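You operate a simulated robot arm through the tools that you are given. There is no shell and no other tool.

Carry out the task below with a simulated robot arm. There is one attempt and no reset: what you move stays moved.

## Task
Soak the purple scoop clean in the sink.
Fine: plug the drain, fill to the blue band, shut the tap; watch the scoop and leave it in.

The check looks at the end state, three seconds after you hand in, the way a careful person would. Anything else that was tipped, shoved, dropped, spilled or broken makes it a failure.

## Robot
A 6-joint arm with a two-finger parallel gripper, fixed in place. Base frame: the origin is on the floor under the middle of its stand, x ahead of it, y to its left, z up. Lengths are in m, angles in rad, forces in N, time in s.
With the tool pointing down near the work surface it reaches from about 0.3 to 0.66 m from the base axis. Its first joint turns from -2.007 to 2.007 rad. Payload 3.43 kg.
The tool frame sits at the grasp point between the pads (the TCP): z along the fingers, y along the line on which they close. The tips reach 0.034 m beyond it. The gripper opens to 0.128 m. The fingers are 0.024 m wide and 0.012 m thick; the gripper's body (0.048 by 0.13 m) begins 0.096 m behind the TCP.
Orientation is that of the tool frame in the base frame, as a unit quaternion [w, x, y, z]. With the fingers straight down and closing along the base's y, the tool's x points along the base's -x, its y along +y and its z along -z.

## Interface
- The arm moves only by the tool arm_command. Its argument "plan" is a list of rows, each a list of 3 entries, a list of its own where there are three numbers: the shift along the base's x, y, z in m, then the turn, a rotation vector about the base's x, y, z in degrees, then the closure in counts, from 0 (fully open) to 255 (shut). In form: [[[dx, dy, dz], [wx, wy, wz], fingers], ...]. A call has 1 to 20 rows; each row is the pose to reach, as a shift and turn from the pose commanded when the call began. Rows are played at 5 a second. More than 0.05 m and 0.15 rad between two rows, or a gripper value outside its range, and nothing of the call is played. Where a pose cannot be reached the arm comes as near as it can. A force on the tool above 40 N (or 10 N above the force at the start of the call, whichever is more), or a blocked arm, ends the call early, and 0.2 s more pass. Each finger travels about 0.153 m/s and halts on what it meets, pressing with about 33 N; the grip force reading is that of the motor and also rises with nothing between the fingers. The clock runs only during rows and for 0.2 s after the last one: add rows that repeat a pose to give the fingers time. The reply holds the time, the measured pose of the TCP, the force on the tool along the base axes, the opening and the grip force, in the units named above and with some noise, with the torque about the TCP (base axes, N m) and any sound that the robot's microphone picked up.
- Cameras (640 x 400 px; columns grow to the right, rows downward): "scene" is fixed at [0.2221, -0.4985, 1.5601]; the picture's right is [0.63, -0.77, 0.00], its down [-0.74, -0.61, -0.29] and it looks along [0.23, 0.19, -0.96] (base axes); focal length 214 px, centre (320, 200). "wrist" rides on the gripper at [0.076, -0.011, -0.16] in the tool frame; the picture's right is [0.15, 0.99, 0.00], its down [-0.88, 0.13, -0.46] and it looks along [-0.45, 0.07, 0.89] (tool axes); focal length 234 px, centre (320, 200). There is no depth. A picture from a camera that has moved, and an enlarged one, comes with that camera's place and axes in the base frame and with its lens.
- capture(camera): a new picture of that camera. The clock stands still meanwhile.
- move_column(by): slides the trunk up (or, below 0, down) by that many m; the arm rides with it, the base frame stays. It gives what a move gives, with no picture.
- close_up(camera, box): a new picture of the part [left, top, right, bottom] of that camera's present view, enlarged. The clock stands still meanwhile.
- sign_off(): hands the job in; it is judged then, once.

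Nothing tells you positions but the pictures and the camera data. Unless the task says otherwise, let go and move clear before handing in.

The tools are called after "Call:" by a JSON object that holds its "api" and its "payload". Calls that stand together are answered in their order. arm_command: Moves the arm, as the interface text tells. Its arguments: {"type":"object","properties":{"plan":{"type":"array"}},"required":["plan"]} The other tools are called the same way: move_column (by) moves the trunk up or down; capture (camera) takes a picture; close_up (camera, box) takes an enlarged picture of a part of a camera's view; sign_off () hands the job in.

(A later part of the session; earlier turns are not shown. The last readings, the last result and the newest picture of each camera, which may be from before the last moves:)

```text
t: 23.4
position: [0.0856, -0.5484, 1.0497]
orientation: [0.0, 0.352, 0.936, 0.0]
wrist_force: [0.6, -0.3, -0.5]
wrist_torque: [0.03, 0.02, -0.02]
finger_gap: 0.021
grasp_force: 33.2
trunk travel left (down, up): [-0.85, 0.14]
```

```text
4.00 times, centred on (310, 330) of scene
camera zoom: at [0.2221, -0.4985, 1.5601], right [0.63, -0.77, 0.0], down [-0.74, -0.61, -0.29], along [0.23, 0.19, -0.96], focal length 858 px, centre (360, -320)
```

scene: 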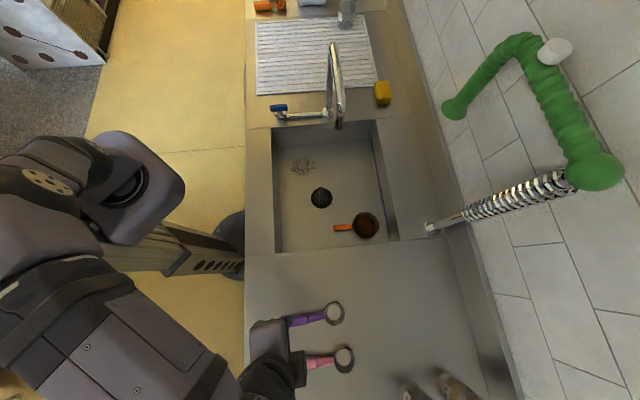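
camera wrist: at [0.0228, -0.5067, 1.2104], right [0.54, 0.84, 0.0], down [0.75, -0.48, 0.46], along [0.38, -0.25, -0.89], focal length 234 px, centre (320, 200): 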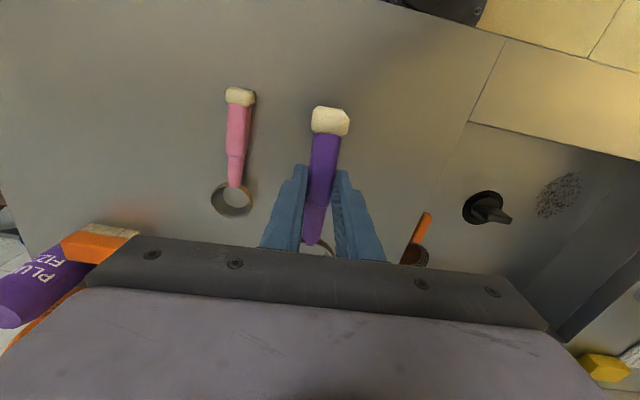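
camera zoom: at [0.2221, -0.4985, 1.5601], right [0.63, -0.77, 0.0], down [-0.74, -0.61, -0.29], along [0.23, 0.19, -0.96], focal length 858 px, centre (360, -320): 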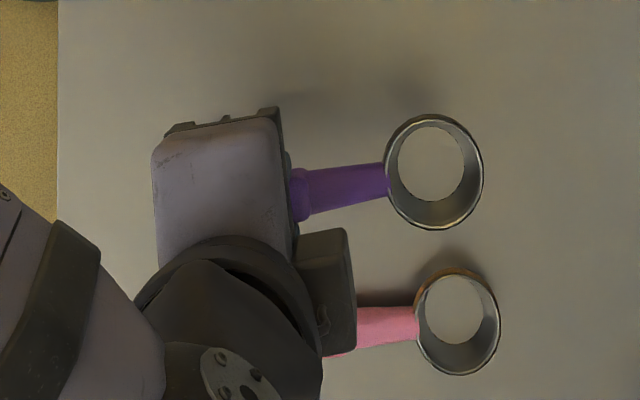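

It lifted level and securely. I'll look at the scoop's cup close up for soil before placing it.

Call:
{"api": "close_up", "payload": {"camera": "scene", "box": [335, 300, 379, 344]}}

Call:
{"api": "close_up", "payload": {"camera": "scene", "box": [300, 300, 390, 380]}}

Call:
{"api": "close_up", "payload": {"camera": "wrist", "box": [280, 90, 380, 260]}}

```text
9.09 times, centred on (357, 322) of scene
camera zoom: at [0.2221, -0.4985, 1.5601], right [0.63, -0.77, 0.0], down [-0.74, -0.61, -0.29], along [0.23, 0.19, -0.96], focal length 1950 px, centre (-16, -909)
```

zoom: 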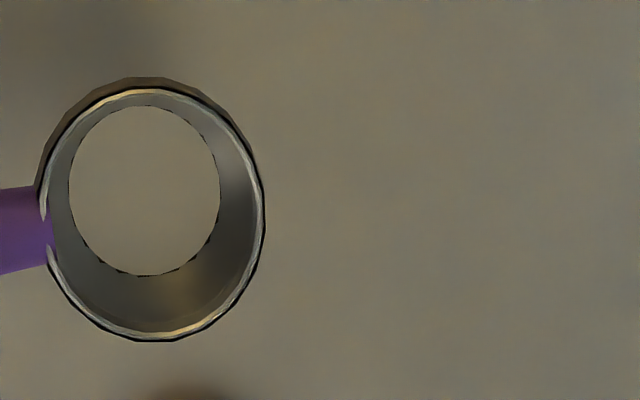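

```text
5.00 times, centred on (345, 340) of scene
camera zoom: at [0.2221, -0.4985, 1.5601], right [0.63, -0.77, 0.0], down [-0.74, -0.61, -0.29], along [0.23, 0.19, -0.96], focal length 1072 px, centre (195, -500)
```

zoom: 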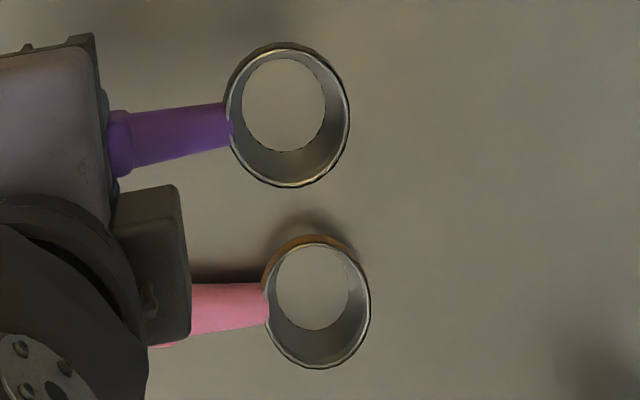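

```text
2.35 times, centred on (330, 175) of wrist
camera zoom: at [0.0228, -0.5067, 1.2104], right [0.54, 0.84, 0.0], down [0.75, -0.48, 0.46], along [0.38, -0.25, -0.89], focal length 551 px, centre (296, 259)
```

zoom: 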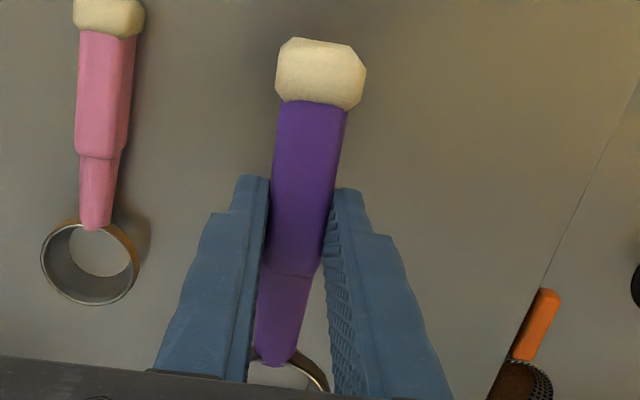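

The scoop hangs level in the grip. I'll carry it over the sink's empty left side, turning it 90° so it lies along the left wall, clear of the plug and strainer.

Call:
{"api": "arm_command", "payload": {"plan": [[[0.018, 0.017, 0.01], [0, 0, 7.5], 255], [[0.036, 0.034, 0.01], [0, 0, 15], 255], [[0.055, 0.05, 0.01], [0, 0, 22.5], 255], [[0.073, 0.067, 0.01], [0, 0, 30], 255], [[0.091, 0.084, 0.01], [0, 0, 37.5], 255], [[0.109, 0.101, 0.01], [0, 0, 45], 255], [[0.127, 0.118, 0.01], [0, 0, 52.5], 255], [[0.146, 0.135, 0.01], [0, 0, 60], 255], [[0.164, 0.151, 0.01], [0, 0, 67.5], 255], [[0.182, 0.168, 0.0], [0, 0, 75], 255], [[0.2, 0.185, 0.0], [0, 0, 82.5], 255], [[0.2184, 0.2019, 0.0], [0, 0, 90], 255], [[0.2184, 0.2019, 0.0], [0, 0, 90], 255]]}}

Call:
{"api": "capture", "payload": {"camera": "wrist"}}

Call:
{"api": "capture", "payload": {"camera": "scene"}}

```text
t: 26.2
position: [0.3018, -0.3454, 1.0524]
orientation: [-0.001, -0.413, 0.911, -0.001]
wrist_force: [0.3, -0.2, -1.4]
wrist_torque: [-0.03, -0.01, 0.02]
finger_gap: 0.0208
grasp_force: 33.0
trunk travel left (down, up): [-0.85, 0.14]
```

```text
taken
camera wrist: at [0.2614, -0.4099, 1.2116], right [-0.84, 0.54, 0.0], down [0.48, 0.75, 0.46], along [0.25, 0.38, -0.89], focal length 234 px, centre (320, 200)
```

wrist: 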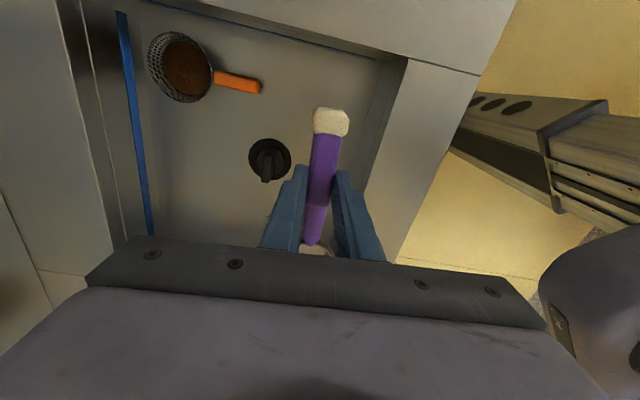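

```text
taken
```

scene: 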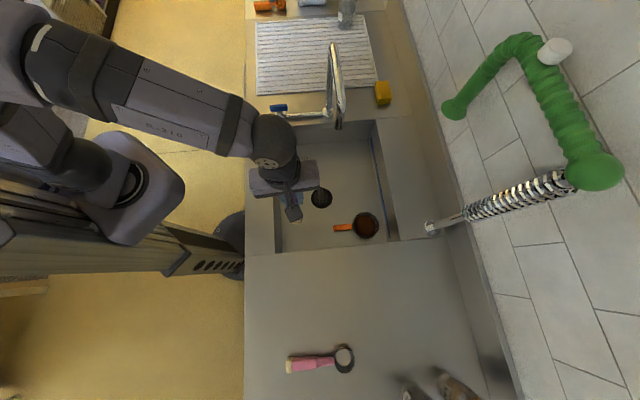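

The scoop is over the empty left side of the sink. I'll lower it to just above the floor, watching the force and the hand's clearance to the rim.

Call:
{"api": "arm_command", "payload": {"plan": [[[0.002, -0.001, -0.04], [0, 0, 0], 255], [[0.002, -0.001, -0.08], [0, 0, 0], 255], [[0.002, -0.001, -0.12], [0, 0, 0], 255], [[0.002, -0.001, -0.16], [0, 0, 0], 255], [[0.002, -0.001, -0.19], [0, 0, 0], 255], [[0.002, -0.001, -0.215], [0, 0, 0], 255], [[0.002, -0.001, -0.215], [0, 0, 0], 255]]}}

Call:
{"api": "capture", "payload": {"camera": "wrist"}}

Call:
{"api": "close_up", "payload": {"camera": "scene", "box": [240, 130, 380, 260]}}

```text
t: 27.8
position: [0.3038, -0.3466, 0.8371]
orientation: [0.0, -0.412, 0.911, 0.0]
wrist_force: [-0.4, 0.1, 0.2]
wrist_torque: [-0.04, -0.01, 0.01]
finger_gap: 0.0212
grasp_force: 33.5
trunk travel left (down, up): [-0.85, 0.14]
```

```text
taken
camera wrist: at [0.2635, -0.4101, 0.9969], right [-0.84, 0.54, 0.0], down [0.48, 0.75, 0.46], along [0.25, 0.38, -0.89], focal length 234 px, centre (320, 200)
```

wrist: 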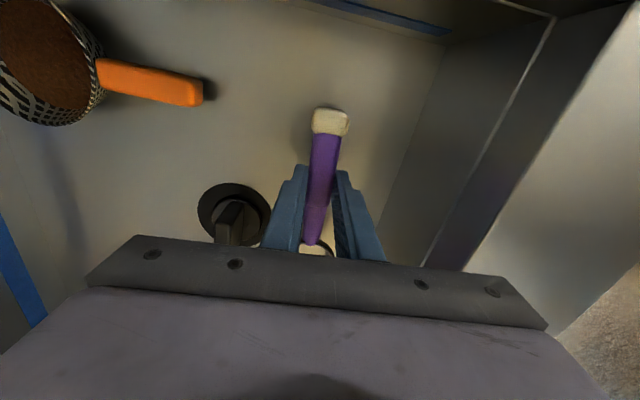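

```text
3.08 times, centred on (310, 195) of scene
camera zoom: at [0.2221, -0.4985, 1.5601], right [0.63, -0.77, 0.0], down [-0.74, -0.61, -0.29], along [0.23, 0.19, -0.96], focal length 660 px, centre (351, 215)
```

zoom: 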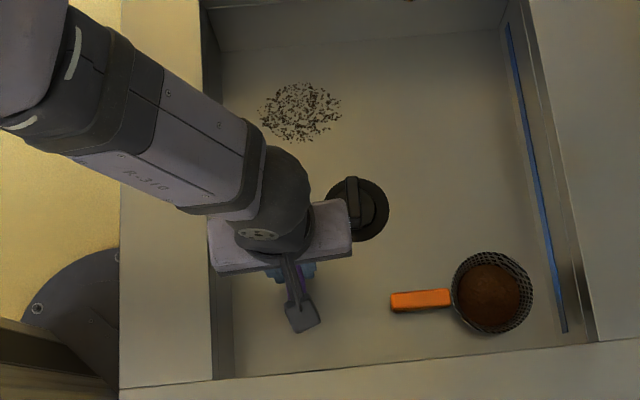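

There's clearance all round. I'll lower the last couple of centimetres in small steps until it touches.

Call:
{"api": "arm_command", "payload": {"plan": [[[0.001, -0.001, -0.01], [0, 0, 0], 255], [[0.001, -0.001, -0.016], [0, 0, 0], 255], [[0.001, -0.001, -0.02], [0, 0, 0], 255], [[0.001, -0.001, -0.02], [0, 0, 0], 255]]}}

```text
t: 28.8
position: [0.3067, -0.3452, 0.8186]
orientation: [0.0, -0.413, 0.911, 0.0]
wrist_force: [-0.4, 0.1, -0.3]
wrist_torque: [-0.03, 0.0, -0.04]
finger_gap: 0.0208
grasp_force: 32.8
trunk travel left (down, up): [-0.85, 0.14]
```

No contact yet at 0.819, so I'll go down a few millimetres more.

Call:
{"api": "arm_command", "payload": {"plan": [[[0, 0, -0.002], [0, 0, 0], 255], [[0, 0, -0.004], [0, 0, 0], 255], [[0, 0, -0.004], [0, 0, 0], 255]]}}

Call:
{"api": "close_up", "payload": {"camera": "wrist", "box": [220, 80, 420, 280]}}

```text
t: 29.6
position: [0.307, -0.3448, 0.8137]
orientation: [0.0, -0.412, 0.911, 0.0]
wrist_force: [-0.9, -0.1, 2.1]
wrist_torque: [0.14, -0.06, 0.05]
finger_gap: 0.0207
grasp_force: 33.0
trunk travel left (down, up): [-0.85, 0.14]
```

```text
2.00 times, centred on (320, 180) of wrist
camera zoom: at [0.266, -0.4092, 0.9733], right [-0.84, 0.54, 0.0], down [0.48, 0.75, 0.46], along [0.25, 0.38, -0.89], focal length 468 px, centre (320, 240)
```

zoom: 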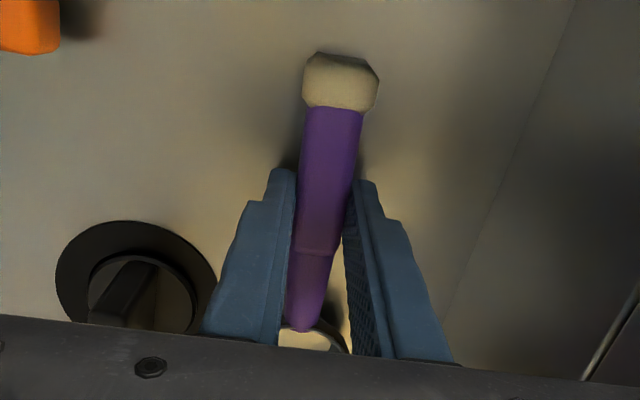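

It's touching the floor with about 2 N. I'll open just enough, rise straight up and look.

Call:
{"api": "arm_command", "payload": {"plan": [[[0, 0, 0.0], [0, 0, 0], 165], [[0, 0, 0.0], [0, 0, 0], 165], [[0, 0, 0.0], [0, 0, 0], 165], [[0, 0, 0.03], [0, 0, 0], 165], [[0, 0, 0.07], [0, 0, 0], 165], [[0, 0, 0.11], [0, 0, 0], 165], [[0, 0, 0.15], [0, 0, 0], 165], [[0, 0, 0.19], [0, 0, 0], 165], [[0, 0, 0.236], [0, 0, 0], 165], [[0, 0, 0.236], [0, 0, 0], 165]]}}

Call:
{"api": "capture", "payload": {"camera": "wrist"}}

Call:
{"api": "close_up", "payload": {"camera": "scene", "box": [250, 130, 410, 260]}}

```text
t: 31.8
position: [0.3088, -0.3469, 1.0485]
orientation: [-0.001, -0.413, 0.911, 0.001]
wrist_force: [0.3, 1.1, 0.3]
wrist_torque: [0.01, 0.02, -0.04]
finger_gap: 0.0451
grasp_force: 0.0
trunk travel left (down, up): [-0.85, 0.14]
```

```text
taken
camera wrist: at [0.2682, -0.4105, 1.2071], right [-0.84, 0.54, 0.0], down [0.48, 0.75, 0.46], along [0.25, 0.38, -0.89], focal length 234 px, centre (320, 200)
```

wrist: 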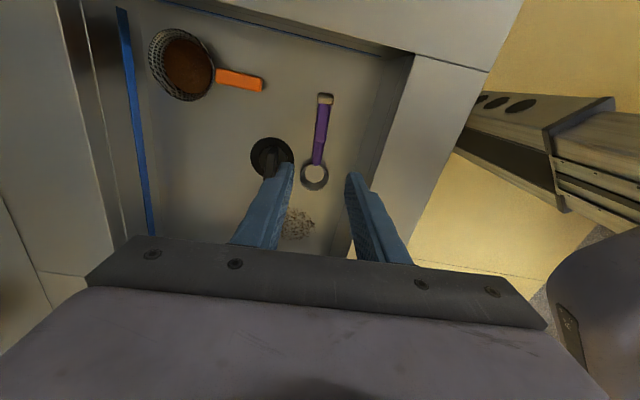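

```text
3.08 times, centred on (330, 195) of scene
camera zoom: at [0.2221, -0.4985, 1.5601], right [0.63, -0.77, 0.0], down [-0.74, -0.61, -0.29], along [0.23, 0.19, -0.96], focal length 660 px, centre (289, 215)
```

zoom: 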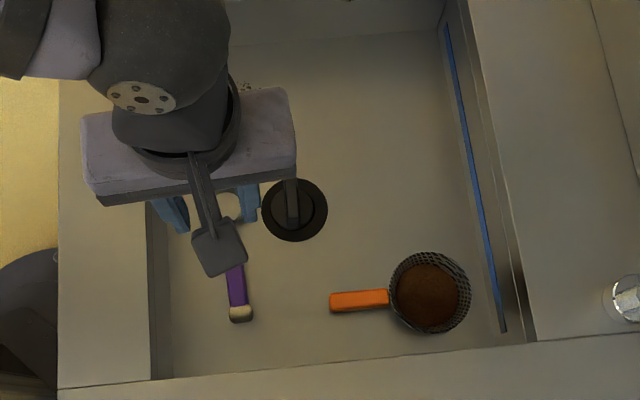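

The scoop rests on the sink floor, clear of the plug and strainer. I'll swing over to the tap handle, near (0.525, -0.069, 0.96), for a close look before touching it.

Call:
{"api": "arm_command", "payload": {"plan": [[[0.01, 0.02, 0.015], [0, 0, -7.2], 165], [[0.025, 0.04, 0.03], [0, 0, -14.4], 165], [[0.04, 0.06, 0.04], [0, 0, -21.6], 165], [[0.055, 0.082, 0.04], [0, 0, -28.8], 165], [[0.07, 0.104, 0.04], [0, 0, -36], 165], [[0.085, 0.126, 0.04], [0, 0, -43.2], 165], [[0.102, 0.148, 0.04], [0, 0, -50.4], 165], [[0.12, 0.17, 0.04], [0, 0, -57.6], 165], [[0.138, 0.192, 0.04], [0, 0, -64.8], 165], [[0.156, 0.214, 0.04], [0, 0, -72], 165], [[0.174, 0.236, 0.04], [0, 0, -79.2], 165], [[0.195, 0.258, 0.04], [0, 0, -86.4], 165], [[0.216, 0.278, 0.04], [0, 0, -93.7], 165], [[0.216, 0.278, 0.04], [0, 0, -93.7], 165]]}}

Call:
{"api": "capture", "payload": {"camera": "wrist"}}

Call:
{"api": "close_up", "payload": {"camera": "wrist", "box": [240, 80, 400, 200]}}

Call:
{"api": "close_up", "payload": {"camera": "scene", "box": [250, 60, 370, 140]}}

```text
t: 34.8
position: [0.5229, -0.0674, 1.0923]
orientation: [0.0, 0.384, 0.923, 0.0]
wrist_force: [0.2, 0.5, -0.2]
wrist_torque: [0.01, -0.03, 0.0]
finger_gap: 0.0452
grasp_force: 0.0
trunk travel left (down, up): [-0.85, 0.14]
```

```text
taken
camera wrist: at [0.4616, -0.0226, 1.2518], right [0.6, 0.8, 0.0], down [0.71, -0.53, 0.46], along [0.37, -0.27, -0.89], focal length 234 px, centre (320, 200)
```

wrist: 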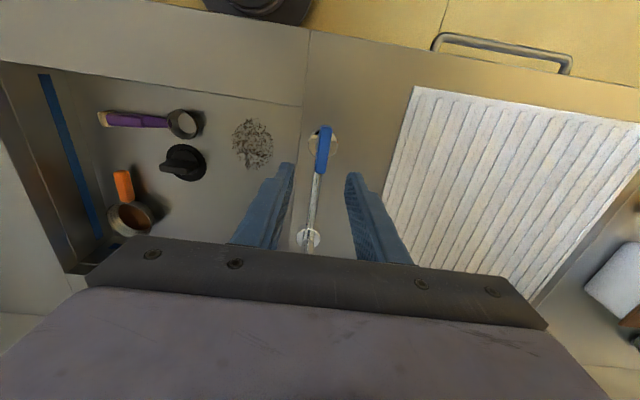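

```text
3.33 times, centred on (320, 140) of wrist
camera zoom: at [0.4616, -0.0226, 1.2518], right [0.6, 0.8, 0.0], down [0.71, -0.53, 0.46], along [0.37, -0.27, -0.89], focal length 781 px, centre (320, 400)
```

zoom: 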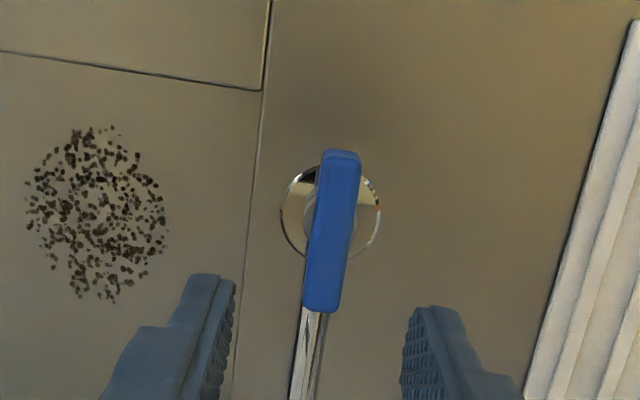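

```text
5.00 times, centred on (310, 100) of scene
camera zoom: at [0.2221, -0.4985, 1.5601], right [0.63, -0.77, 0.0], down [-0.74, -0.61, -0.29], along [0.23, 0.19, -0.96], focal length 1072 px, centre (370, 700)
```

zoom: 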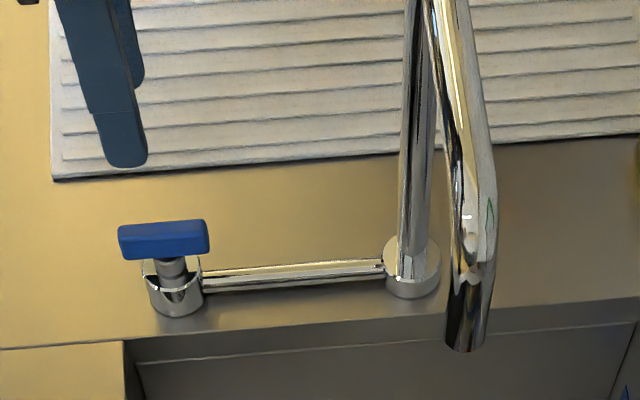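

The handle bar lies along the counter's width, about 5 mm to the +v side of my tool centre. I'll shift over it, lower so the fingers straddle it, and check from both views.

Call:
{"api": "arm_command", "payload": {"plan": [[[0.0035, 0.003, -0.03], [0, 0, 0], 165], [[0.0035, 0.003, -0.06], [0, 0, 0], 165], [[0.0035, 0.003, -0.09], [0, 0, 0], 165], [[0.0035, 0.003, -0.105], [0, 0, 0], 165], [[0.0035, 0.003, -0.105], [0, 0, 0], 165]]}}

Call:
{"api": "close_up", "payload": {"camera": "wrist", "box": [240, 80, 400, 200]}}

Call:
{"api": "close_up", "payload": {"camera": "scene", "box": [250, 70, 320, 130]}}

```text
t: 36.0
position: [0.5252, -0.0653, 0.9828]
orientation: [-0.001, 0.382, 0.924, -0.001]
wrist_force: [-0.1, 0.7, -0.1]
wrist_torque: [0.01, 0.01, 0.0]
finger_gap: 0.0449
grasp_force: 0.0
trunk travel left (down, up): [-0.85, 0.14]
```

```text
3.33 times, centred on (320, 140) of wrist
camera zoom: at [0.4648, -0.0188, 1.1438], right [0.6, 0.8, 0.0], down [0.71, -0.53, 0.46], along [0.37, -0.27, -0.89], focal length 781 px, centre (320, 400)
```

zoom: 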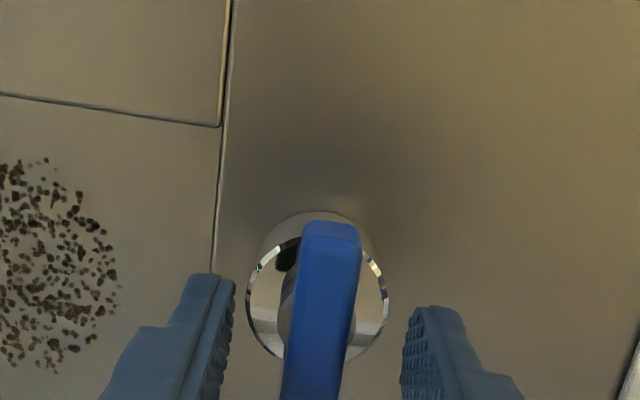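

```text
6.67 times, centred on (285, 100) of scene
camera zoom: at [0.2221, -0.4985, 1.5601], right [0.63, -0.77, 0.0], down [-0.74, -0.61, -0.29], along [0.23, 0.19, -0.96], focal length 1430 px, centre (553, 867)
```

zoom: 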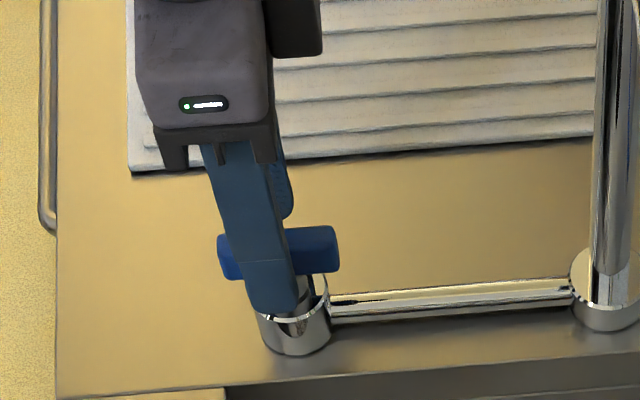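

The fingers straddle the middle of the bar. I'll lower slightly, close on it, and read the forces.

Call:
{"api": "arm_command", "payload": {"plan": [[[0, 0, -0.004], [0, 0, 0], 165], [[0, 0, -0.007], [0, 0, 0], 165], [[0, 0, -0.007], [0, 0, 0], 230], [[0, 0, -0.007], [0, 0, 0], 255], [[0, 0, -0.007], [0, 0, 0], 255], [[0, 0, -0.007], [0, 0, 0], 255]]}}

Call:
{"api": "close_up", "payload": {"camera": "scene", "box": [250, 70, 320, 130]}}

```text
t: 37.4
position: [0.5242, -0.0655, 0.9765]
orientation: [0.0, 0.382, 0.924, 0.0]
wrist_force: [-1.5, -2.3, -1.2]
wrist_torque: [-0.08, 0.0, 0.0]
finger_gap: 0.0221
grasp_force: 45.2
trunk travel left (down, up): [-0.85, 0.14]
```

```text
6.67 times, centred on (285, 100) of scene
camera zoom: at [0.2221, -0.4985, 1.5601], right [0.63, -0.77, 0.0], down [-0.74, -0.61, -0.29], along [0.23, 0.19, -0.96], focal length 1430 px, centre (553, 867)
```

zoom: 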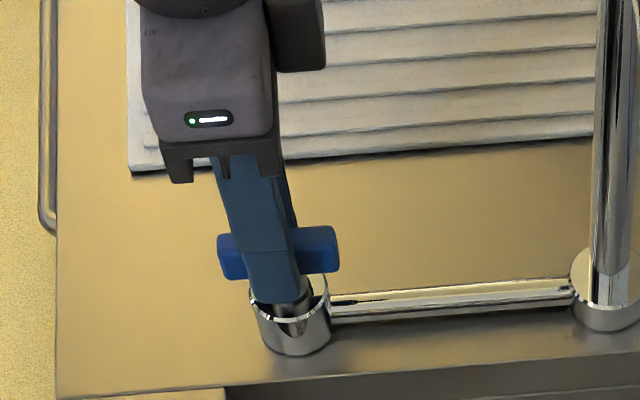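

I have the handle. I'll try a small counter-clockwise turn, the usual opening direction, and watch the torque and any sound.

Call:
{"api": "arm_command", "payload": {"plan": [[[0, 0, 0], [0, 0, 4], 255], [[0, 0, 0], [0, 0, 8], 255], [[0, 0, 0], [0, 0, 8], 255]]}}

Call:
{"api": "close_up", "payload": {"camera": "scene", "box": [250, 60, 410, 200]}}

```text
t: 38.2
position: [0.525, -0.0657, 0.9772]
orientation: [0.0, 0.317, 0.948, -0.001]
wrist_force: [-3.3, -1.6, -3.9]
wrist_torque: [-0.53, -0.49, 0.03]
finger_gap: 0.0216
grasp_force: 45.4
trunk travel left (down, up): [-0.85, 0.14]
```

```text
2.86 times, centred on (330, 130) of scene
camera zoom: at [0.2221, -0.4985, 1.5601], right [0.63, -0.77, 0.0], down [-0.74, -0.61, -0.29], along [0.23, 0.19, -0.96], focal length 613 px, centre (291, 400)
```

zoom: 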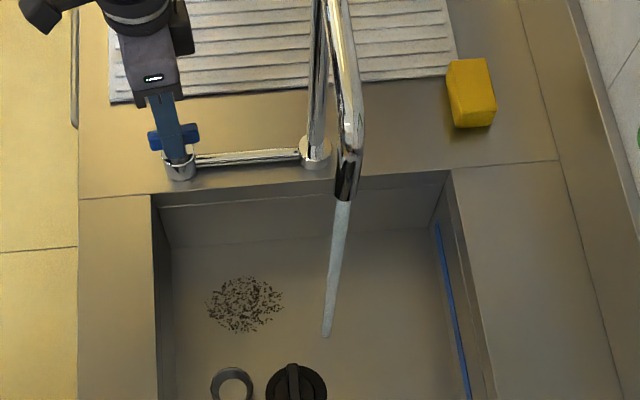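

Water is running after an 8° turn, so counter-clockwise opens it. I'll check the handle and the stream before going further.

Call:
{"api": "close_up", "payload": {"camera": "scene", "box": [250, 70, 320, 130]}}

Call:
{"api": "close_up", "payload": {"camera": "wrist", "box": [240, 80, 400, 200]}}

Call:
{"api": "close_up", "payload": {"camera": "scene", "box": [265, 130, 405, 260]}}

```text
6.67 times, centred on (285, 100) of scene
camera zoom: at [0.2221, -0.4985, 1.5601], right [0.63, -0.77, 0.0], down [-0.74, -0.61, -0.29], along [0.23, 0.19, -0.96], focal length 1430 px, centre (553, 867)
```

zoom: 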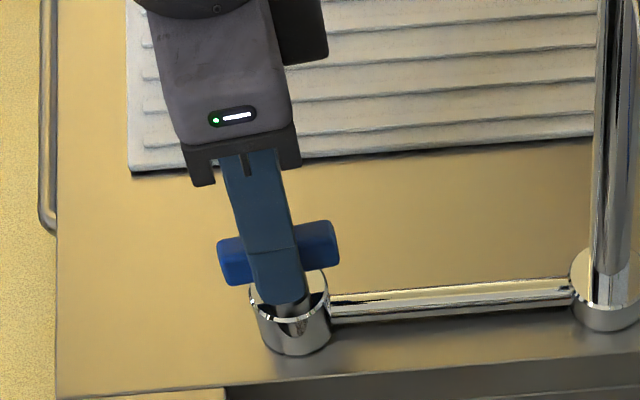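

```text
3.33 times, centred on (320, 140) of wrist
camera zoom: at [0.4589, -0.0288, 1.1372], right [0.48, 0.88, 0.0], down [0.78, -0.43, 0.46], along [0.4, -0.22, -0.89], focal length 781 px, centre (320, 400)
```

zoom: 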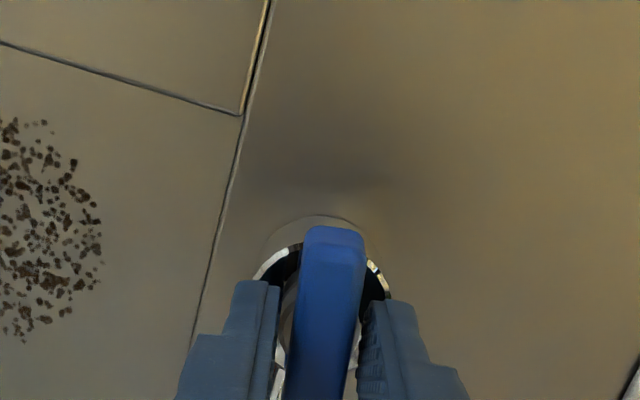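

```text
3.08 times, centred on (335, 195) of scene
camera zoom: at [0.2221, -0.4985, 1.5601], right [0.63, -0.77, 0.0], down [-0.74, -0.61, -0.29], along [0.23, 0.19, -0.96], focal length 660 px, centre (274, 215)
```

zoom: 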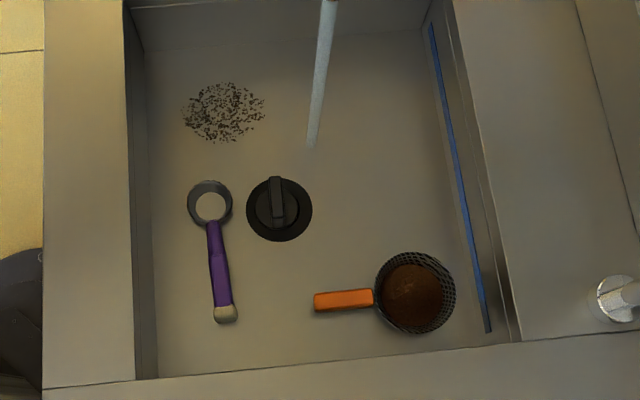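

The stream falls cleanly between the plug and the right wall. I'll hold the handle here, let 4 s run, and see how fast the level rises.

Call:
{"api": "arm_command", "payload": {"plan": [[[0, 0, 0], [0, 0, 0], 255], [[0, 0, 0], [0, 0, 0], 255], [[0, 0, 0], [0, 0, 0], 255], [[0, 0, 0], [0, 0, 0], 255], [[0, 0, 0], [0, 0, 0], 255], [[0, 0, 0], [0, 0, 0], 255], [[0, 0, 0], [0, 0, 0], 255], [[0, 0, 0], [0, 0, 0], 255], [[0, 0, 0], [0, 0, 0], 255], [[0, 0, 0], [0, 0, 0], 255], [[0, 0, 0], [0, 0, 0], 255], [[0, 0, 0], [0, 0, 0], 255], [[0, 0, 0], [0, 0, 0], 255], [[0, 0, 0], [0, 0, 0], 255], [[0, 0, 0], [0, 0, 0], 255], [[0, 0, 0], [0, 0, 0], 255], [[0, 0, 0], [0, 0, 0], 255], [[0, 0, 0], [0, 0, 0], 255], [[0, 0, 0], [0, 0, 0], 255], [[0, 0, 0], [0, 0, 0], 255]]}}

Call:
{"api": "close_up", "payload": {"camera": "scene", "box": [265, 130, 405, 260]}}

```text
t: 42.4
position: [0.5256, -0.0652, 0.9785]
orientation: [-0.001, 0.318, 0.948, 0.0]
wrist_force: [-6.6, -2.5, -7.6]
wrist_torque: [0.07, 0.38, 0.01]
finger_gap: 0.0216
grasp_force: 45.1
trunk travel left (down, up): [-0.85, 0.14]
```

```text
3.08 times, centred on (335, 195) of scene
camera zoom: at [0.2221, -0.4985, 1.5601], right [0.63, -0.77, 0.0], down [-0.74, -0.61, -0.29], along [0.23, 0.19, -0.96], focal length 660 px, centre (274, 215)
```

zoom: 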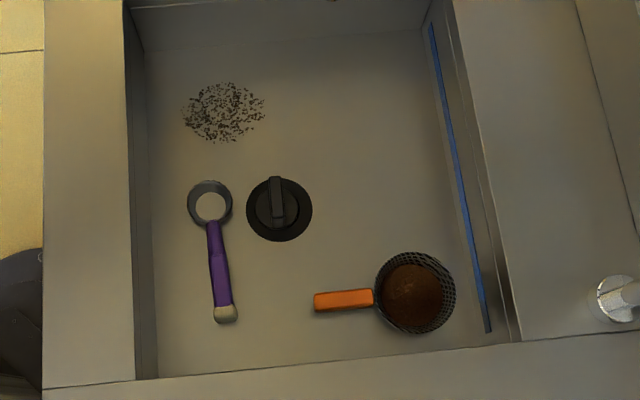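

The stream has stopped even though I was holding still. I'll look at the handle to see whether it sprang back or slipped.

Call:
{"api": "close_up", "payload": {"camera": "scene", "box": [250, 70, 320, 130]}}

Call:
{"api": "close_up", "payload": {"camera": "wrist", "box": [240, 80, 400, 200]}}

Call:
{"api": "capture", "payload": {"camera": "scene"}}

```text
6.67 times, centred on (285, 100) of scene
camera zoom: at [0.2221, -0.4985, 1.5601], right [0.63, -0.77, 0.0], down [-0.74, -0.61, -0.29], along [0.23, 0.19, -0.96], focal length 1430 px, centre (553, 867)
```

zoom: 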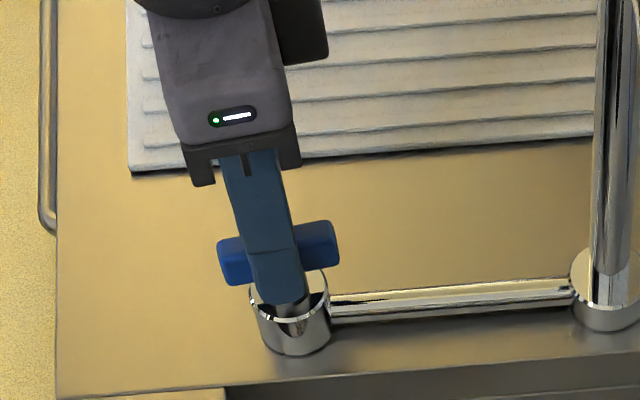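

```text
3.33 times, centred on (320, 140) of wrist
camera zoom: at [0.4589, -0.0288, 1.1373], right [0.48, 0.88, 0.0], down [0.78, -0.43, 0.45], along [0.4, -0.22, -0.89], focal length 781 px, centre (320, 400)
```

zoom: 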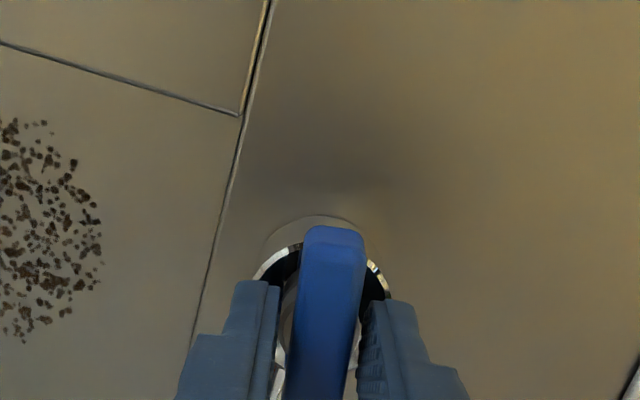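

```text
taken
```

scene: 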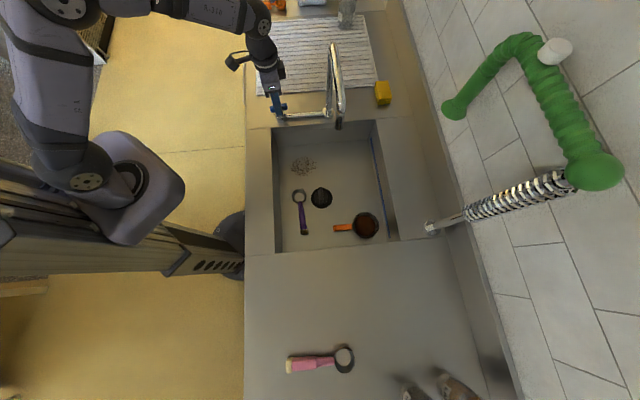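

The handle is still turned 8°, so that opening is probably right at the valve's threshold. I'll turn it further, to about 24°, and watch.

Call:
{"api": "arm_command", "payload": {"plan": [[[0, 0, 0], [0, 0, 4], 255], [[0, 0, 0], [0, 0, 8], 255], [[0, 0, 0], [0, 0, 12], 255], [[0, 0, 0], [0, 0, 16], 255], [[0, 0, 0], [0, 0, 16], 255], [[0, 0, 0], [0, 0, 16], 255]]}}

Call:
{"api": "close_up", "payload": {"camera": "scene", "box": [250, 60, 410, 200]}}

Call:
{"api": "close_up", "payload": {"camera": "scene", "box": [265, 130, 405, 260]}}

```text
t: 43.8
position: [0.5243, -0.0668, 0.9779]
orientation: [-0.001, 0.182, 0.983, 0.0]
wrist_force: [-7.8, -2.4, -19.3]
wrist_torque: [-0.38, -0.53, -0.02]
finger_gap: 0.0215
grasp_force: 44.9
trunk travel left (down, up): [-0.85, 0.14]
```

```text
2.86 times, centred on (330, 130) of scene
camera zoom: at [0.2221, -0.4985, 1.5601], right [0.63, -0.77, 0.0], down [-0.74, -0.61, -0.29], along [0.23, 0.19, -0.96], focal length 613 px, centre (291, 400)
```

zoom: 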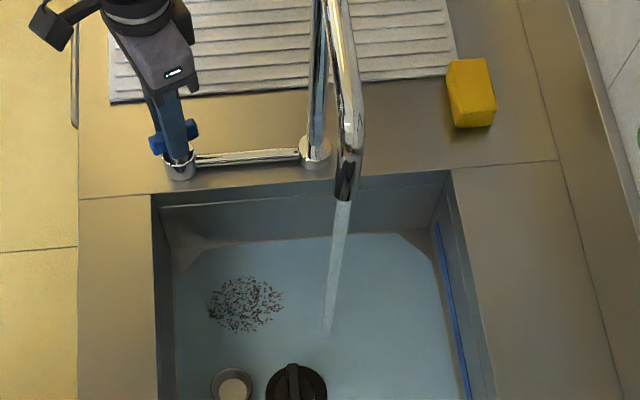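

```text
3.08 times, centred on (335, 195) of scene
camera zoom: at [0.2221, -0.4985, 1.5601], right [0.63, -0.77, 0.0], down [-0.74, -0.61, -0.29], along [0.23, 0.19, -0.96], focal length 660 px, centre (274, 215)
```

zoom: 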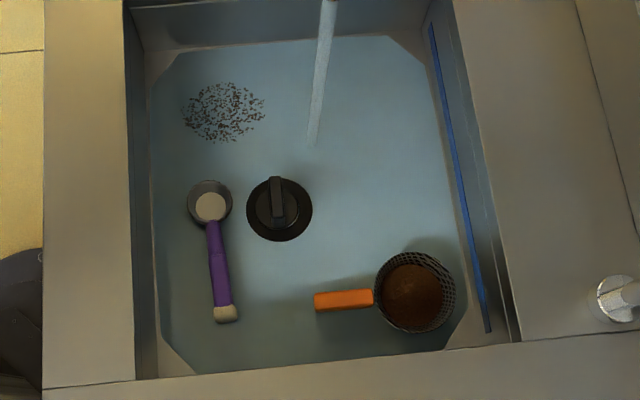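

Water is flowing again and starting to pool. I'll relax the slight upward pull on the handle and let it run in short steps while I watch the level.

Call:
{"api": "arm_command", "payload": {"plan": [[[0, 0, -0.001], [0, 0, 0], 255], [[0, 0, -0.002], [0, 0, 0], 255], [[0, 0, -0.002], [0, 0, 0], 255], [[0, 0, -0.002], [0, 0, 0], 255], [[0, 0, -0.002], [0, 0, 0], 255]]}}

Call:
{"api": "close_up", "payload": {"camera": "scene", "box": [265, 110, 405, 260]}}

```text
t: 45.0
position: [0.5244, -0.0652, 0.9773]
orientation: [0.002, 0.182, 0.983, 0.0]
wrist_force: [-5.6, -1.8, 8.5]
wrist_torque: [0.36, 1.37, -0.01]
finger_gap: 0.0214
grasp_force: 45.3
trunk travel left (down, up): [-0.85, 0.14]
```

```text
2.67 times, centred on (335, 185) of scene
camera zoom: at [0.2221, -0.4985, 1.5601], right [0.63, -0.77, 0.0], down [-0.74, -0.61, -0.29], along [0.23, 0.19, -0.96], focal length 572 px, centre (280, 240)
```

zoom: 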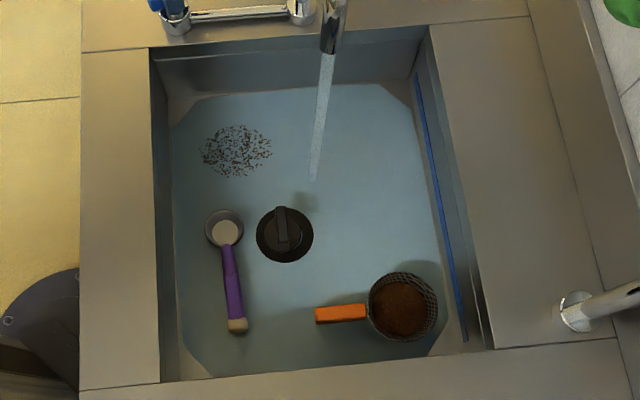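

The level is rising slowly and nothing has moved. I'll let it run about 2 s more.

Call:
{"api": "arm_command", "payload": {"plan": [[[0, 0, 0.0005], [0, 0, 0], 255], [[0, 0, 0.0005], [0, 0, 0], 255], [[0, 0, 0.0005], [0, 0, 0], 255], [[0, 0, 0.0005], [0, 0, 0], 255], [[0, 0, 0.0005], [0, 0, 0], 255], [[0, 0, 0.0005], [0, 0, 0], 255], [[0, 0, 0.0005], [0, 0, 0], 255], [[0, 0, 0.0005], [0, 0, 0], 255], [[0, 0, 0.0005], [0, 0, 0], 255], [[0, 0, 0.0005], [0, 0, 0], 255]]}}

Call:
{"api": "close_up", "payload": {"camera": "scene", "box": [265, 110, 405, 260]}}

```text
t: 47.2
position: [0.5239, -0.066, 0.9785]
orientation: [0.001, 0.182, 0.983, 0.0]
wrist_force: [-2.1, -1.4, 10.1]
wrist_torque: [-0.24, -0.5, -0.01]
finger_gap: 0.0215
grasp_force: 44.5
trunk travel left (down, up): [-0.85, 0.14]
```

```text
2.67 times, centred on (335, 185) of scene
camera zoom: at [0.2221, -0.4985, 1.5601], right [0.63, -0.77, 0.0], down [-0.74, -0.61, -0.29], along [0.23, 0.19, -0.96], focal length 572 px, centre (280, 240)
```

zoom: 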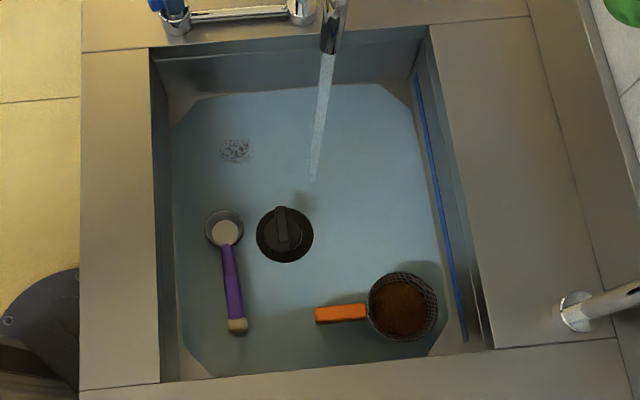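

The crumbs on the sink floor are dispersing in the water. I'll zoom in on the waterline, the strainer and the scoop.

Call:
{"api": "close_up", "payload": {"camera": "scene", "box": [350, 190, 410, 250]}}

Call:
{"api": "close_up", "payload": {"camera": "scene", "box": [270, 170, 350, 250]}}

Call:
{"api": "capture", "payload": {"camera": "wrist"}}

```text
6.67 times, centred on (380, 220) of scene
camera zoom: at [0.2221, -0.4985, 1.5601], right [0.63, -0.77, 0.0], down [-0.74, -0.61, -0.29], along [0.23, 0.19, -0.96], focal length 1430 px, centre (-80, 67)
```

zoom: 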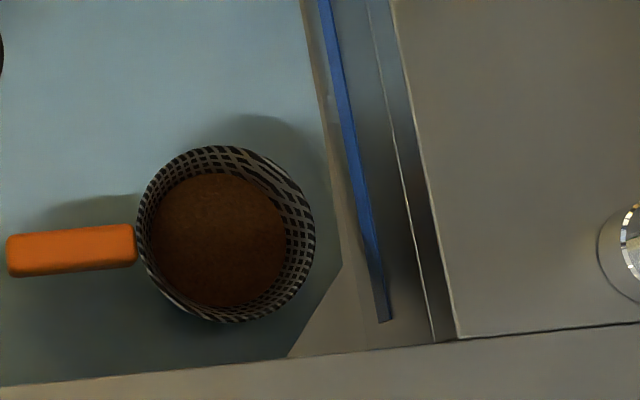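

```text
5.00 times, centred on (310, 210) of scene
camera zoom: at [0.2221, -0.4985, 1.5601], right [0.63, -0.77, 0.0], down [-0.74, -0.61, -0.29], along [0.23, 0.19, -0.96], focal length 1072 px, centre (370, 150)
```

zoom: 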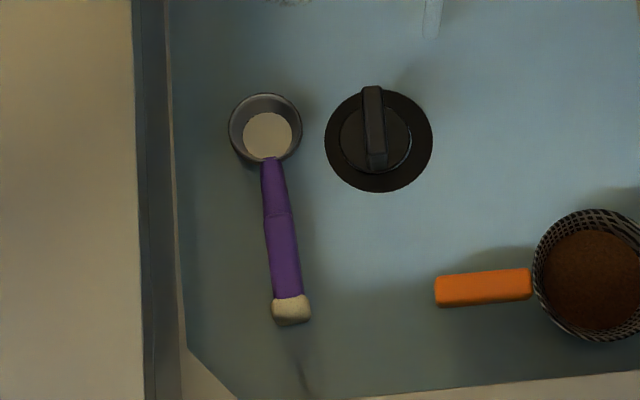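

```text
taken
camera wrist: at [0.4506, -0.0491, 1.1371], right [0.22, 0.98, 0.0], down [0.87, -0.19, 0.46], along [0.45, -0.1, -0.89], focal length 234 px, centre (320, 200)
```

wrist: 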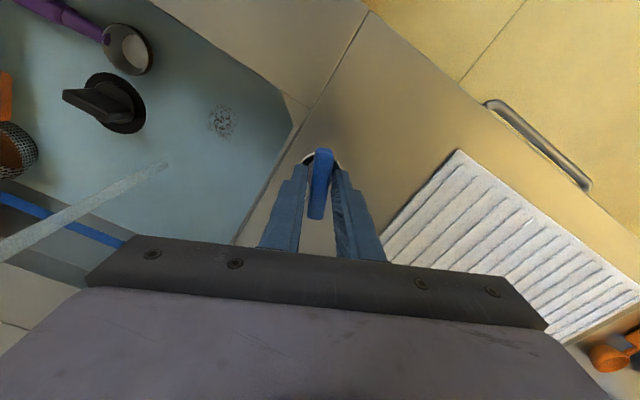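

There's a dark streak near the scoop's knob. I'll zoom in on it before letting more time pass.

Call:
{"api": "close_up", "payload": {"camera": "scene", "box": [285, 215, 325, 255]}}

Call:
{"api": "close_up", "payload": {"camera": "scene", "box": [285, 180, 325, 220]}}

Call:
{"api": "close_up", "payload": {"camera": "wrist", "box": [0, 0, 240, 150]}}

```text
10.00 times, centred on (305, 235) of scene
camera zoom: at [0.2221, -0.4985, 1.5601], right [0.63, -0.77, 0.0], down [-0.74, -0.61, -0.29], along [0.23, 0.19, -0.96], focal length 2145 px, centre (470, -150)
```

zoom: 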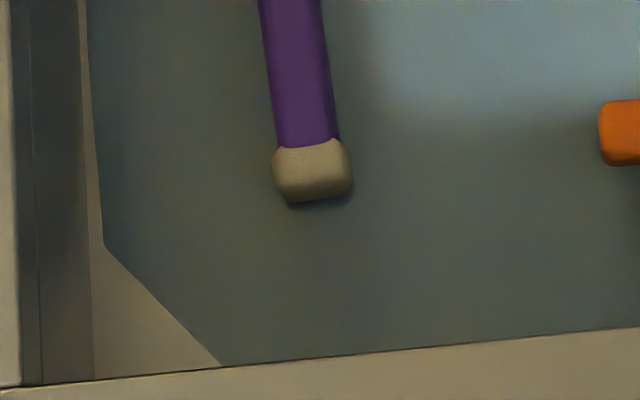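

```text
10.00 times, centred on (305, 200) of scene
camera zoom: at [0.2221, -0.4985, 1.5601], right [0.63, -0.77, 0.0], down [-0.74, -0.61, -0.29], along [0.23, 0.19, -0.96], focal length 2145 px, centre (470, 200)
```

zoom: 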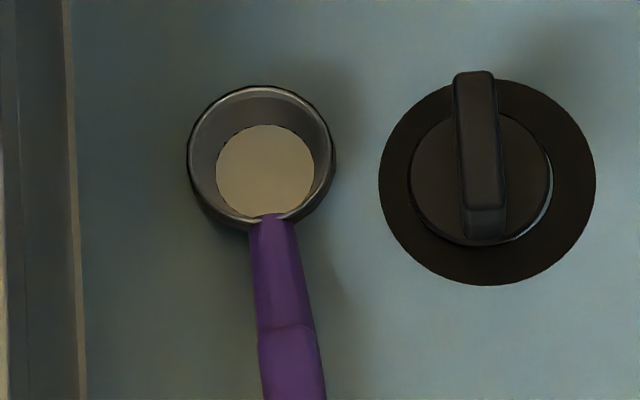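

```text
2.67 times, centred on (120, 75) of wrist
camera zoom: at [0.4506, -0.0491, 1.1371], right [0.22, 0.98, 0.0], down [0.87, -0.19, 0.46], along [0.45, -0.1, -0.89], focal length 624 px, centre (853, 533)
```

zoom: 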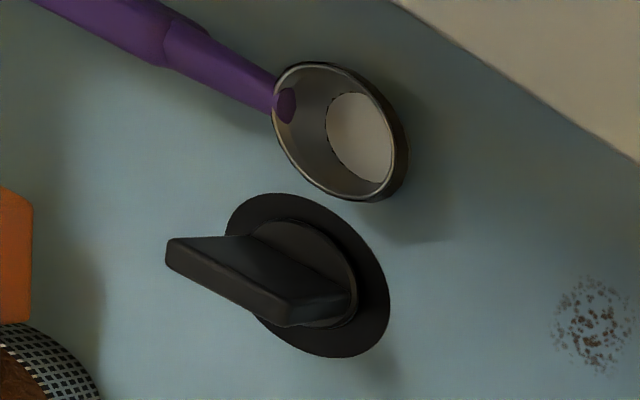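

That streak was just an image artifact. The water is still shallow and the scoop hasn't moved, so I'll let it run about 4 s more.

Call:
{"api": "arm_command", "payload": {"plan": [[[0, 0, 0.001], [0, 0, 0], 255], [[0, 0, 0.001], [0, 0, 0], 255], [[0, 0, 0.001], [0, 0, 0], 255], [[0, 0, 0.001], [0, 0, 0], 255], [[0, 0, 0.001], [0, 0, 0], 255], [[0, 0, 0.001], [0, 0, 0], 255], [[0, 0, 0.001], [0, 0, 0], 255], [[0, 0, 0.001], [0, 0, 0], 255], [[0, 0, 0.001], [0, 0, 0], 255], [[0, 0, 0.001], [0, 0, 0], 255], [[0, 0, 0.001], [0, 0, 0], 255], [[0, 0, 0.001], [0, 0, 0], 255], [[0, 0, 0.001], [0, 0, 0], 255], [[0, 0, 0.001], [0, 0, 0], 255], [[0, 0, 0.001], [0, 0, 0], 255], [[0, 0, 0.001], [0, 0, 0], 255], [[0, 0, 0.001], [0, 0, 0], 255], [[0, 0, 0.001], [0, 0, 0], 255]]}}

Call:
{"api": "close_up", "payload": {"camera": "scene", "box": [265, 110, 405, 260]}}

Call:
{"api": "close_up", "payload": {"camera": "scene", "box": [350, 190, 410, 250]}}

```text
t: 51.0
position: [0.5243, -0.0659, 0.9778]
orientation: [0.0, 0.182, 0.983, -0.001]
wrist_force: [-4.6, -0.4, 2.7]
wrist_torque: [0.1, 0.45, -0.02]
finger_gap: 0.0217
grasp_force: 44.7
trunk travel left (down, up): [-0.85, 0.14]
```

```text
2.67 times, centred on (335, 185) of scene
camera zoom: at [0.2221, -0.4985, 1.5601], right [0.63, -0.77, 0.0], down [-0.74, -0.61, -0.29], along [0.23, 0.19, -0.96], focal length 572 px, centre (280, 240)
```

zoom: 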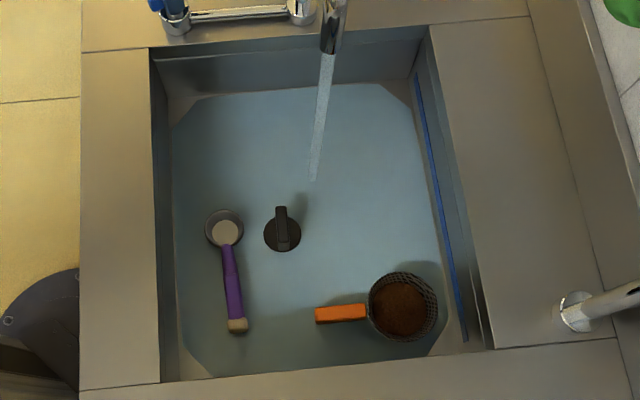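

```text
6.67 times, centred on (380, 220) of scene
camera zoom: at [0.2221, -0.4985, 1.5601], right [0.63, -0.77, 0.0], down [-0.74, -0.61, -0.29], along [0.23, 0.19, -0.96], focal length 1430 px, centre (-80, 67)
```

zoom: 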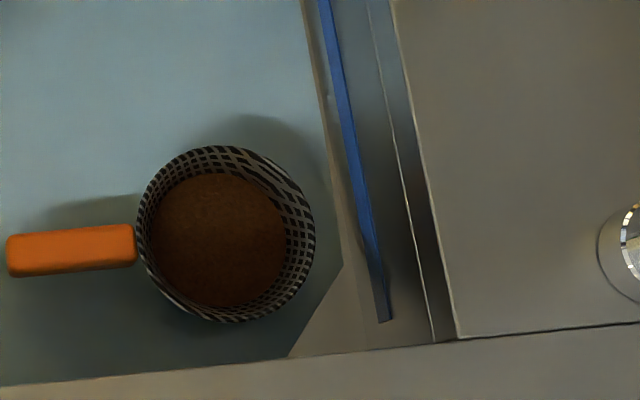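

The level is rising only slowly and has just covered the drain ring. I'll open the tap further, to about 60° in total, and keep watching.

Call:
{"api": "arm_command", "payload": {"plan": [[[0, 0, 0], [0, 0, 6], 255], [[0, 0, 0], [0, 0, 12], 255], [[0, 0, 0], [0, 0, 18], 255], [[0, 0, 0], [0, 0, 24], 255], [[0, 0, 0], [0, 0, 30], 255], [[0, 0, 0], [0, 0, 36], 255], [[0, 0, 0], [0, 0, 36], 255], [[0, 0, 0], [0, 0, 36], 255]]}}

Call:
{"api": "close_up", "payload": {"camera": "scene", "box": [250, 80, 410, 260]}}

```text
t: 52.8
position: [0.5246, -0.0682, 0.9785]
orientation: [-0.001, -0.132, 0.991, 0.001]
wrist_force: [-9.1, -12.6, -8.7]
wrist_torque: [-0.3, -0.25, -0.03]
finger_gap: 0.0218
grasp_force: 44.6
trunk travel left (down, up): [-0.85, 0.14]
```

```text
2.22 times, centred on (330, 170) of scene
camera zoom: at [0.2221, -0.4985, 1.5601], right [0.63, -0.77, 0.0], down [-0.74, -0.61, -0.29], along [0.23, 0.19, -0.96], focal length 477 px, centre (298, 267)
```

zoom: 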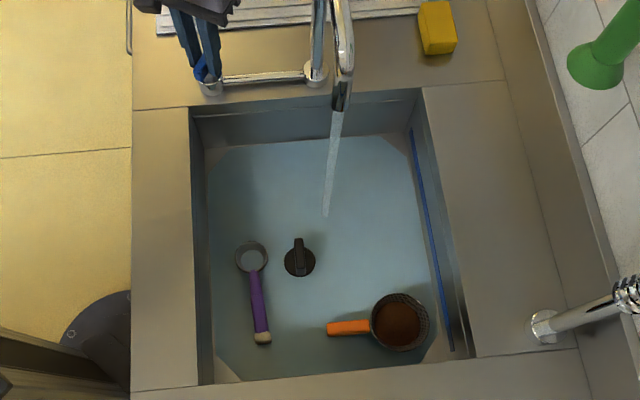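

The flow is stronger and the scoop's cup now has water in it. I'll ease the side load on the handle and run 2 s more.

Call:
{"api": "arm_command", "payload": {"plan": [[[-0.0007, -0.0008, 0], [0, 0, 0], 255], [[-0.0012, -0.0016, 0], [0, 0, 0], 255], [[-0.0012, -0.0016, 0], [0, 0, 0], 255], [[-0.0012, -0.0016, 0], [0, 0, 0], 255], [[-0.0012, -0.0016, 0], [0, 0, 0], 255], [[-0.0012, -0.0016, 0], [0, 0, 0], 255], [[-0.0012, -0.0016, 0], [0, 0, 0], 255], [[-0.0012, -0.0016, 0], [0, 0, 0], 255], [[-0.0012, -0.0016, 0], [0, 0, 0], 255], [[-0.0012, -0.0016, 0], [0, 0, 0], 255]]}}

Call:
{"api": "close_up", "payload": {"camera": "scene", "box": [265, 110, 405, 260]}}

Call:
{"api": "close_up", "payload": {"camera": "scene", "box": [350, 190, 410, 250]}}

```text
t: 55.0
position: [0.5249, -0.0682, 0.9775]
orientation: [0.001, -0.13, 0.991, 0.001]
wrist_force: [-2.7, -3.0, 2.6]
wrist_torque: [-0.05, 0.03, -0.02]
finger_gap: 0.0217
grasp_force: 44.7
trunk travel left (down, up): [-0.85, 0.14]
```

```text
2.67 times, centred on (335, 185) of scene
camera zoom: at [0.2221, -0.4985, 1.5601], right [0.63, -0.77, 0.0], down [-0.74, -0.61, -0.29], along [0.23, 0.19, -0.96], focal length 572 px, centre (280, 240)
```

zoom: 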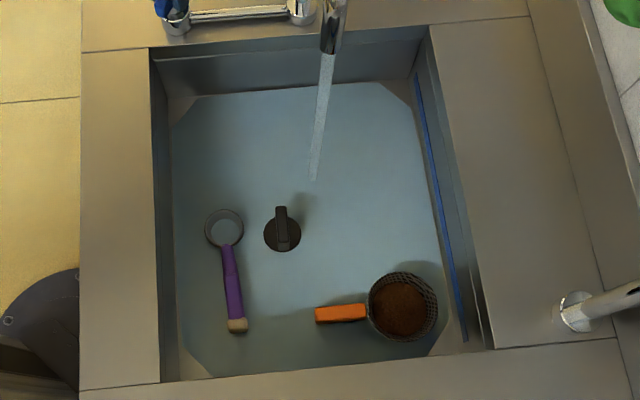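

```text
6.67 times, centred on (380, 220) of scene
camera zoom: at [0.2221, -0.4985, 1.5601], right [0.63, -0.77, 0.0], down [-0.74, -0.61, -0.29], along [0.23, 0.19, -0.96], focal length 1430 px, centre (-80, 67)
```

zoom: 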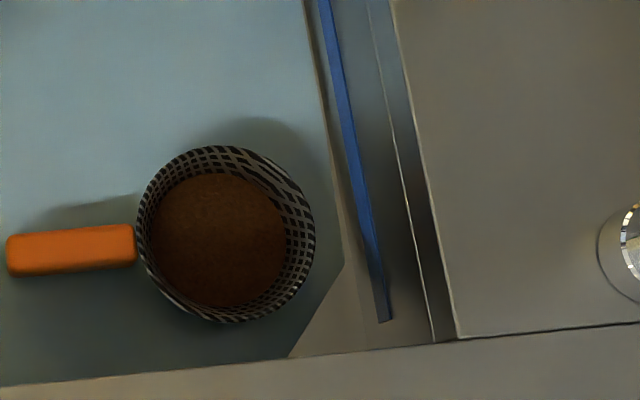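

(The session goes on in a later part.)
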